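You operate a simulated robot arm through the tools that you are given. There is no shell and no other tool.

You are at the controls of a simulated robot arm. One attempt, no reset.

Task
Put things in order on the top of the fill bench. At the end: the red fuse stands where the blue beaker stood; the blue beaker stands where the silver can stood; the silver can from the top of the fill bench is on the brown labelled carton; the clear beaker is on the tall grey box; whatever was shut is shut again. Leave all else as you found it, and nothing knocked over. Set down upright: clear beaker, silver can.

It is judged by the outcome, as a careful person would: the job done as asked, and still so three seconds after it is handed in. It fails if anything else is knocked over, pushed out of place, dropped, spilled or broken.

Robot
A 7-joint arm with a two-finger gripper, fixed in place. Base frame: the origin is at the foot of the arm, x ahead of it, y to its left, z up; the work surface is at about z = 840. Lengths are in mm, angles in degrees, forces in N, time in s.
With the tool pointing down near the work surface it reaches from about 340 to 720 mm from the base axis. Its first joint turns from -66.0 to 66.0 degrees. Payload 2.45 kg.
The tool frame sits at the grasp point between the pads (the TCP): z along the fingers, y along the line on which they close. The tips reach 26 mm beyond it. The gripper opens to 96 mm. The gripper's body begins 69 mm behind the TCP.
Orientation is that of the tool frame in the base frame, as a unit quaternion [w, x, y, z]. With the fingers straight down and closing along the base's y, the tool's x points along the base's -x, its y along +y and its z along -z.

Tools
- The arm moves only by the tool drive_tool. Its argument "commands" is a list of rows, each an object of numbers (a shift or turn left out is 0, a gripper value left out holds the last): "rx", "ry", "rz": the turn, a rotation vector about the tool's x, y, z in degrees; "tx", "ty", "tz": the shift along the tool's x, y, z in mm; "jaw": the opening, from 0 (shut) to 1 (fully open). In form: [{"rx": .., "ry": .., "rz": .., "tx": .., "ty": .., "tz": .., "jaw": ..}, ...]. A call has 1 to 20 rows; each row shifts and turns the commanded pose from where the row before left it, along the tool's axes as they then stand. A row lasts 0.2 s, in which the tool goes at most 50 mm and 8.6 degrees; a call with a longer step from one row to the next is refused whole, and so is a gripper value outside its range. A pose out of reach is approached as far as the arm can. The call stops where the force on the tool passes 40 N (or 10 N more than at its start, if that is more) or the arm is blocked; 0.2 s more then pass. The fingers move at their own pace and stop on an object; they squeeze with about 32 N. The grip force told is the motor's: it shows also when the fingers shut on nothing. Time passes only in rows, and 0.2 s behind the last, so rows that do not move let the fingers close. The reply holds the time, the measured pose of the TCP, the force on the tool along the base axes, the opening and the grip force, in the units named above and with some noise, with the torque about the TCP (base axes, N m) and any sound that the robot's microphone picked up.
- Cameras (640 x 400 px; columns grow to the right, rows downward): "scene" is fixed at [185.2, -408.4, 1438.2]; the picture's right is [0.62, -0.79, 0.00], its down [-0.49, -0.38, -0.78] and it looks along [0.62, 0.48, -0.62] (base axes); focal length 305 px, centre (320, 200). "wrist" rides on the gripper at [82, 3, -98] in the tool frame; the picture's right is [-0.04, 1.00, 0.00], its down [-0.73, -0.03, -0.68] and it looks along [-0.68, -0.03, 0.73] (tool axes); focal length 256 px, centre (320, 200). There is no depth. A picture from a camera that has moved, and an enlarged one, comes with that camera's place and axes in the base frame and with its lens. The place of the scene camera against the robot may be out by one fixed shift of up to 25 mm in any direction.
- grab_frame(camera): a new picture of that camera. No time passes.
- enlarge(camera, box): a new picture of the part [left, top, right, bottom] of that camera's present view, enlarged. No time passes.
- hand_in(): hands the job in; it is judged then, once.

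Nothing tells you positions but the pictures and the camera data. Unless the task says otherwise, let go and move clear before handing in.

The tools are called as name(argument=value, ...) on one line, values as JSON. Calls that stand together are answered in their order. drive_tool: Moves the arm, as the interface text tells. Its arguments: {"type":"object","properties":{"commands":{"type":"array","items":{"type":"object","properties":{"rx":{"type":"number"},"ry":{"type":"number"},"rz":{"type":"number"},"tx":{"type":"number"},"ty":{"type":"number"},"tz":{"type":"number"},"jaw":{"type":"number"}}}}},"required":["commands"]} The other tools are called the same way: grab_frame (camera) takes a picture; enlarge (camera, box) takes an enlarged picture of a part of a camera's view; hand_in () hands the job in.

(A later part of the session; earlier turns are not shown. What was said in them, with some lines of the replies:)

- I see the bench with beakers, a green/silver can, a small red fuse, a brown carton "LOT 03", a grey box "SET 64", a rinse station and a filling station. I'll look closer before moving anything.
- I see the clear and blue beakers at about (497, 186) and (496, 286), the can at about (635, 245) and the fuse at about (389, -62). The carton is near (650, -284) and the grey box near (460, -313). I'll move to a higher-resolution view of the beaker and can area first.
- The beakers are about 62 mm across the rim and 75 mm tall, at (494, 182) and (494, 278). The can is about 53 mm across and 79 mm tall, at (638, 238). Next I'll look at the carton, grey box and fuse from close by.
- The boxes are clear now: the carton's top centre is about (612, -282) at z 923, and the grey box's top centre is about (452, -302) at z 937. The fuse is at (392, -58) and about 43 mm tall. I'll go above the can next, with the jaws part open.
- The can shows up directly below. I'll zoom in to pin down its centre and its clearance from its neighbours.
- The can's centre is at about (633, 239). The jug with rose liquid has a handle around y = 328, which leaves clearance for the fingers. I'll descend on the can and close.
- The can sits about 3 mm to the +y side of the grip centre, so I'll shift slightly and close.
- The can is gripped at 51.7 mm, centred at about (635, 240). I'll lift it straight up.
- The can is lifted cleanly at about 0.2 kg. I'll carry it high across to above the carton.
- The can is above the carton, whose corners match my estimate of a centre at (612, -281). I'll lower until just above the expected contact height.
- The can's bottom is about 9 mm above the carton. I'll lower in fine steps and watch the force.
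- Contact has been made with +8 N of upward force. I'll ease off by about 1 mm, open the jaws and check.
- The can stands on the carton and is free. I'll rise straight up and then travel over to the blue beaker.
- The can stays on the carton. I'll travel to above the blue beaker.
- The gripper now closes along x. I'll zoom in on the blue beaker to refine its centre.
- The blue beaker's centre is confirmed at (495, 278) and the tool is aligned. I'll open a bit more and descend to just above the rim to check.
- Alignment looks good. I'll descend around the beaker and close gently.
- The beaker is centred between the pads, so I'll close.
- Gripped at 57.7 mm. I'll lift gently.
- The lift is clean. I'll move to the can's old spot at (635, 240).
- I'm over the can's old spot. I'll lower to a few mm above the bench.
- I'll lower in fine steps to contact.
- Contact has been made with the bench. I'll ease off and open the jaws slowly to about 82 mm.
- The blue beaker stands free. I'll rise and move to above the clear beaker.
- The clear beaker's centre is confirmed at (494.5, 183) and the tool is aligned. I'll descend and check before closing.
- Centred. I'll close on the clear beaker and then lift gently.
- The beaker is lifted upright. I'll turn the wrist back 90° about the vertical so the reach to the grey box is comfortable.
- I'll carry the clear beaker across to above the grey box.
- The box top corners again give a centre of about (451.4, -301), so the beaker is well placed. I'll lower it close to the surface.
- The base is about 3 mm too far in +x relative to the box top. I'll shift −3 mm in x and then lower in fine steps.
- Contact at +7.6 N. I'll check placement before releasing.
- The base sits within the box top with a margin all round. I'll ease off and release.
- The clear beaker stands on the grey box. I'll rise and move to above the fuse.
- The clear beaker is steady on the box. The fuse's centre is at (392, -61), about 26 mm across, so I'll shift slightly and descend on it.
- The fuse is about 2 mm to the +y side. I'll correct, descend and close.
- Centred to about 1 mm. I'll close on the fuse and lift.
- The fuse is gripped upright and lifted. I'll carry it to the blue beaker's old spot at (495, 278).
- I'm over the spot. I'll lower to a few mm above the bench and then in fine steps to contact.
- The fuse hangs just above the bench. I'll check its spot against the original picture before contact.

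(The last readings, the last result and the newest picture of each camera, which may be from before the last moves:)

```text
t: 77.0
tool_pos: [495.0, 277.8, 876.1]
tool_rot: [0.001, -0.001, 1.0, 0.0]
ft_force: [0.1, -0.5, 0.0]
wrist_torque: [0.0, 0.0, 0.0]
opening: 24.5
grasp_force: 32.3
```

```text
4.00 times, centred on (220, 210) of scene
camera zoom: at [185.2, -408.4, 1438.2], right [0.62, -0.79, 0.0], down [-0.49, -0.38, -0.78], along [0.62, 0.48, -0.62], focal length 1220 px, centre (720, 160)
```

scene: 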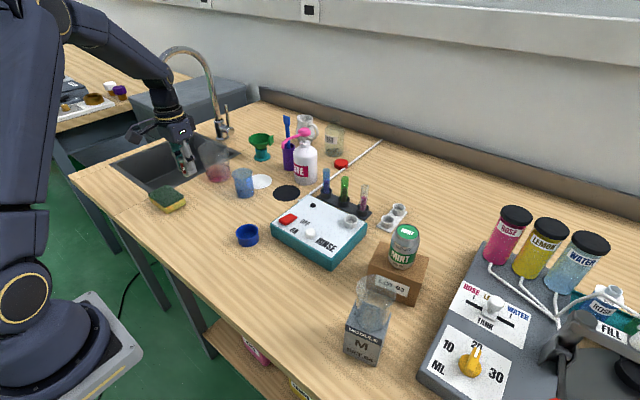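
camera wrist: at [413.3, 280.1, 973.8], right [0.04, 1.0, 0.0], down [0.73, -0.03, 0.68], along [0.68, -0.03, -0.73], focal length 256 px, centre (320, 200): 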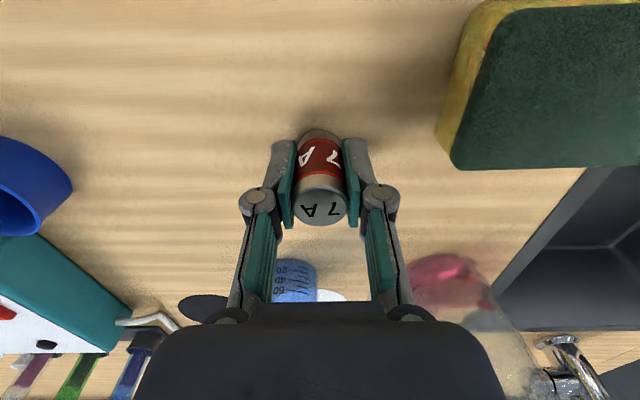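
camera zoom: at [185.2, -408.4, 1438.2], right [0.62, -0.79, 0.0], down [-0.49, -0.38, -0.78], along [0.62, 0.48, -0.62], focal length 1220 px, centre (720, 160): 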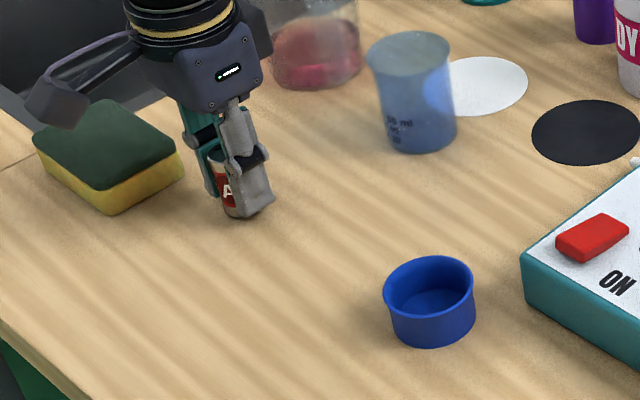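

In the same view as before, the fuse's base at (235, 213) px matches the beaker's old base, and the blue beaker matches the can's old base. I'll lower the last couple of mm.

drive_tool(commands=[{"tz": 0.8}, {"tz": 0.7}, {}])

drive_tool(commands=[{"tz": 0.6}, {"tz": 0.5}, {}])

```text
t: 77.8
tool_pos: [494.2, 277.6, 874.1]
tool_rot: [0.0, 0.0, 1.0, 0.001]
ft_force: [-0.4, 0.4, -1.0]
wrist_torque: [-0.01, 0.01, 0.02]
opening: 24.4
grasp_force: 31.9
```

```text
t: 78.6
tool_pos: [494.0, 278.5, 872.1]
tool_rot: [0.001, 0.0, 1.0, 0.0]
ft_force: [0.6, -0.7, 0.1]
wrist_torque: [0.0, 0.0, 0.03]
opening: 24.6
grasp_force: 31.9
```

drive_tool(commands=[{"tz": 0.5}, {"tz": 0.4}, {}])

```text
t: 79.4
tool_pos: [494.4, 277.3, 872.4]
tool_rot: [0.0, 0.0, 1.0, 0.0]
ft_force: [-2.6, -1.9, 11.1]
wrist_torque: [-0.08, 0.07, 0.0]
opening: 24.6
grasp_force: 31.5
```

Contact at +11 N. I'll ease off slightly and open the jaws a limited amount.

drive_tool(commands=[{"tz": -0.7}, {"jaw": 0.3}, {"jaw": 0.36}, {"jaw": 0.45}, {"jaw": 0.45}, {}])

grab_frame(camera="wrist")

enlarge(camera="scene", box=[140, 160, 300, 260])

```text
t: 80.8
tool_pos: [493.8, 279.2, 872.6]
tool_rot: [0.0, 0.0, 1.0, 0.0]
ft_force: [0.2, 0.2, 0.7]
wrist_torque: [-0.03, 0.0, 0.01]
opening: 43.3
grasp_force: 0.0
```

```text
taken
camera wrist: at [412.6, 280.4, 970.7], right [0.04, 1.0, 0.0], down [0.73, -0.03, 0.68], along [0.68, -0.03, -0.73], focal length 256 px, centre (320, 200)
```

wrist: 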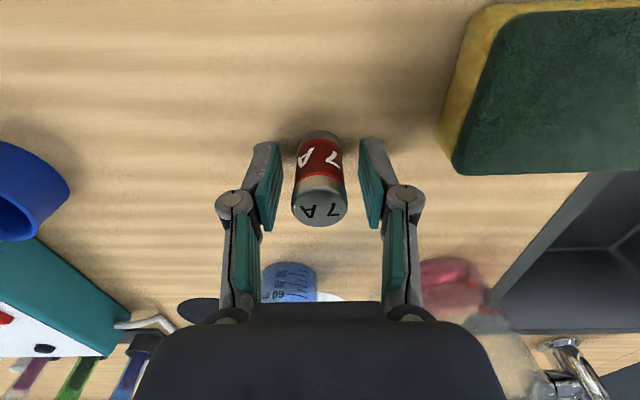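

```text
4.00 times, centred on (220, 210) of scene
camera zoom: at [185.2, -408.4, 1438.2], right [0.62, -0.79, 0.0], down [-0.49, -0.38, -0.78], along [0.62, 0.48, -0.62], focal length 1220 px, centre (720, 160)
```

zoom: 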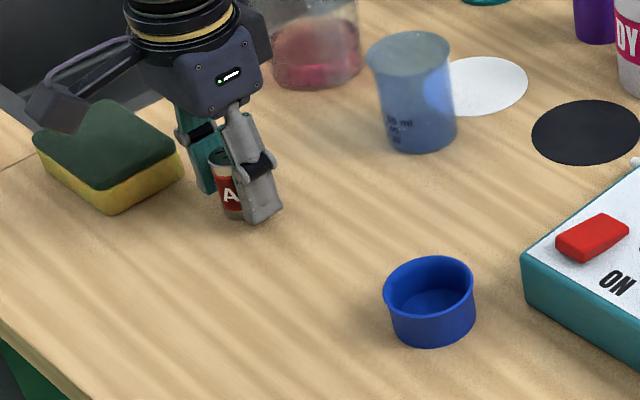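

The fuse stands free between the pads. I'll rise straight up and back to a clear pose.

drive_tool(commands=[{"tz": -8}, {"tz": -20}, {"tz": -30}, {"tz": -35}, {"tz": -40}, {"tz": -40}, {"tz": -40}, {"ty": -40}, {"ty": -40}, {"ty": -40}, {"tx": 10, "ty": -40}, {"tx": 10, "ty": -40}, {}])

grab_frame(camera="scene")

enlarge(camera="scene", box=[140, 100, 300, 260])

enlarge(camera="scene", box=[320, 210, 440, 370])

grab_frame(camera="wrist")

```text
t: 83.6
tool_pos: [472.6, 77.8, 1086.4]
tool_rot: [0.001, 0.0, 1.0, 0.0]
ft_force: [0.3, -0.1, -0.9]
wrist_torque: [-0.02, 0.03, 0.01]
opening: 43.2
grasp_force: 0.0
```

```text
taken
```

scene: 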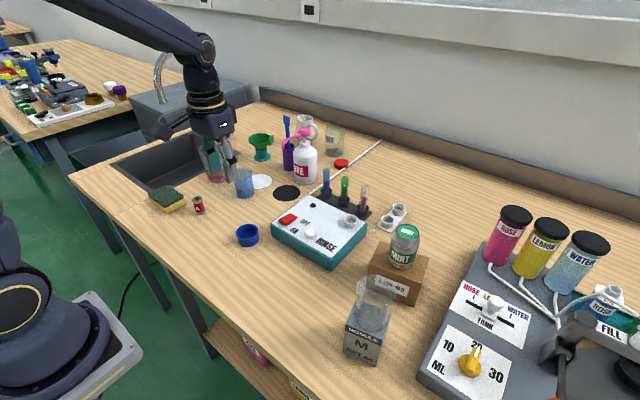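

```text
2.50 times, centred on (220, 180) of scene
camera zoom: at [185.1, -408.4, 1438.2], right [0.62, -0.79, 0.0], down [-0.49, -0.38, -0.78], along [0.62, 0.48, -0.62], focal length 762 px, centre (570, 250)
```

zoom: 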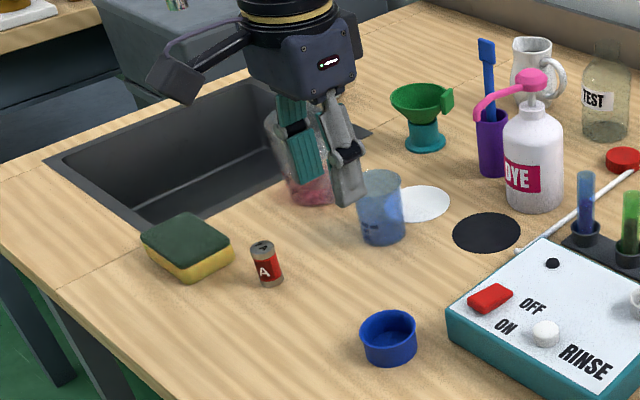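

```text
2.50 times, centred on (380, 290) of scene
camera zoom: at [185.1, -408.4, 1438.2], right [0.62, -0.79, 0.0], down [-0.49, -0.38, -0.78], along [0.62, 0.48, -0.62], focal length 762 px, centre (170, -25)
```

zoom: 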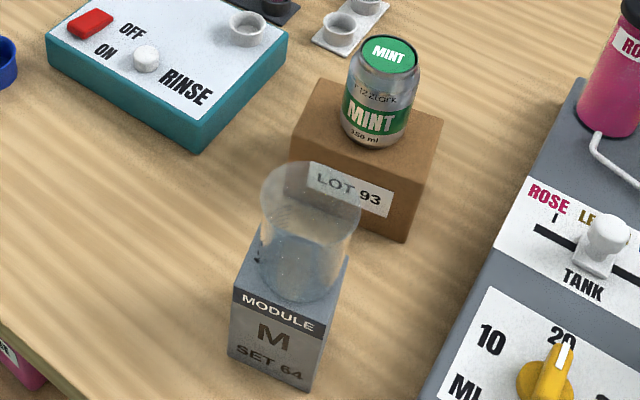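

```text
taken
camera wrist: at [391.1, 79.6, 1184.4], right [0.04, 1.0, 0.0], down [0.73, -0.03, 0.68], along [0.68, -0.03, -0.73], focal length 256 px, centre (320, 200)
```

wrist: 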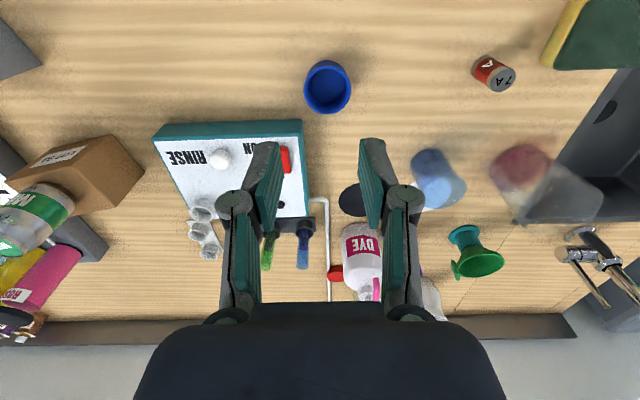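

Everything is in place. The can stands upright on the carton and the clear beaker upright on the grey box. The blue beaker is where the can stood, and the fuse stands where the blue beaker was. The arm is clear, nothing was opened and nothing else moved, so I'm handing in.

hand_in()

```text
The job is handed in.
```

The rearrangement on the fill bench is done and handed in. The final pictures showed everything standing and the arm clear of it all:

- **Red fuse:** it stands where the blue beaker stood, at about (495, 278). Its base lined up with the beaker's old base in the same camera view.
- **Blue beaker:** it stands where the silver can stood, at about (635, 240). It also matches the can's old base in the same view.
- **Silver can:** it is upright on the brown LOT 93 carton, near the middle of the top.
- **Clear beaker:** it is upright on the tall grey SET 64 box. The box top is narrow, so it has only about 3–5 mm to spare front and back.

I opened nothing, so there was nothing to shut again. I saw nothing else moved, knocked over or spilled.
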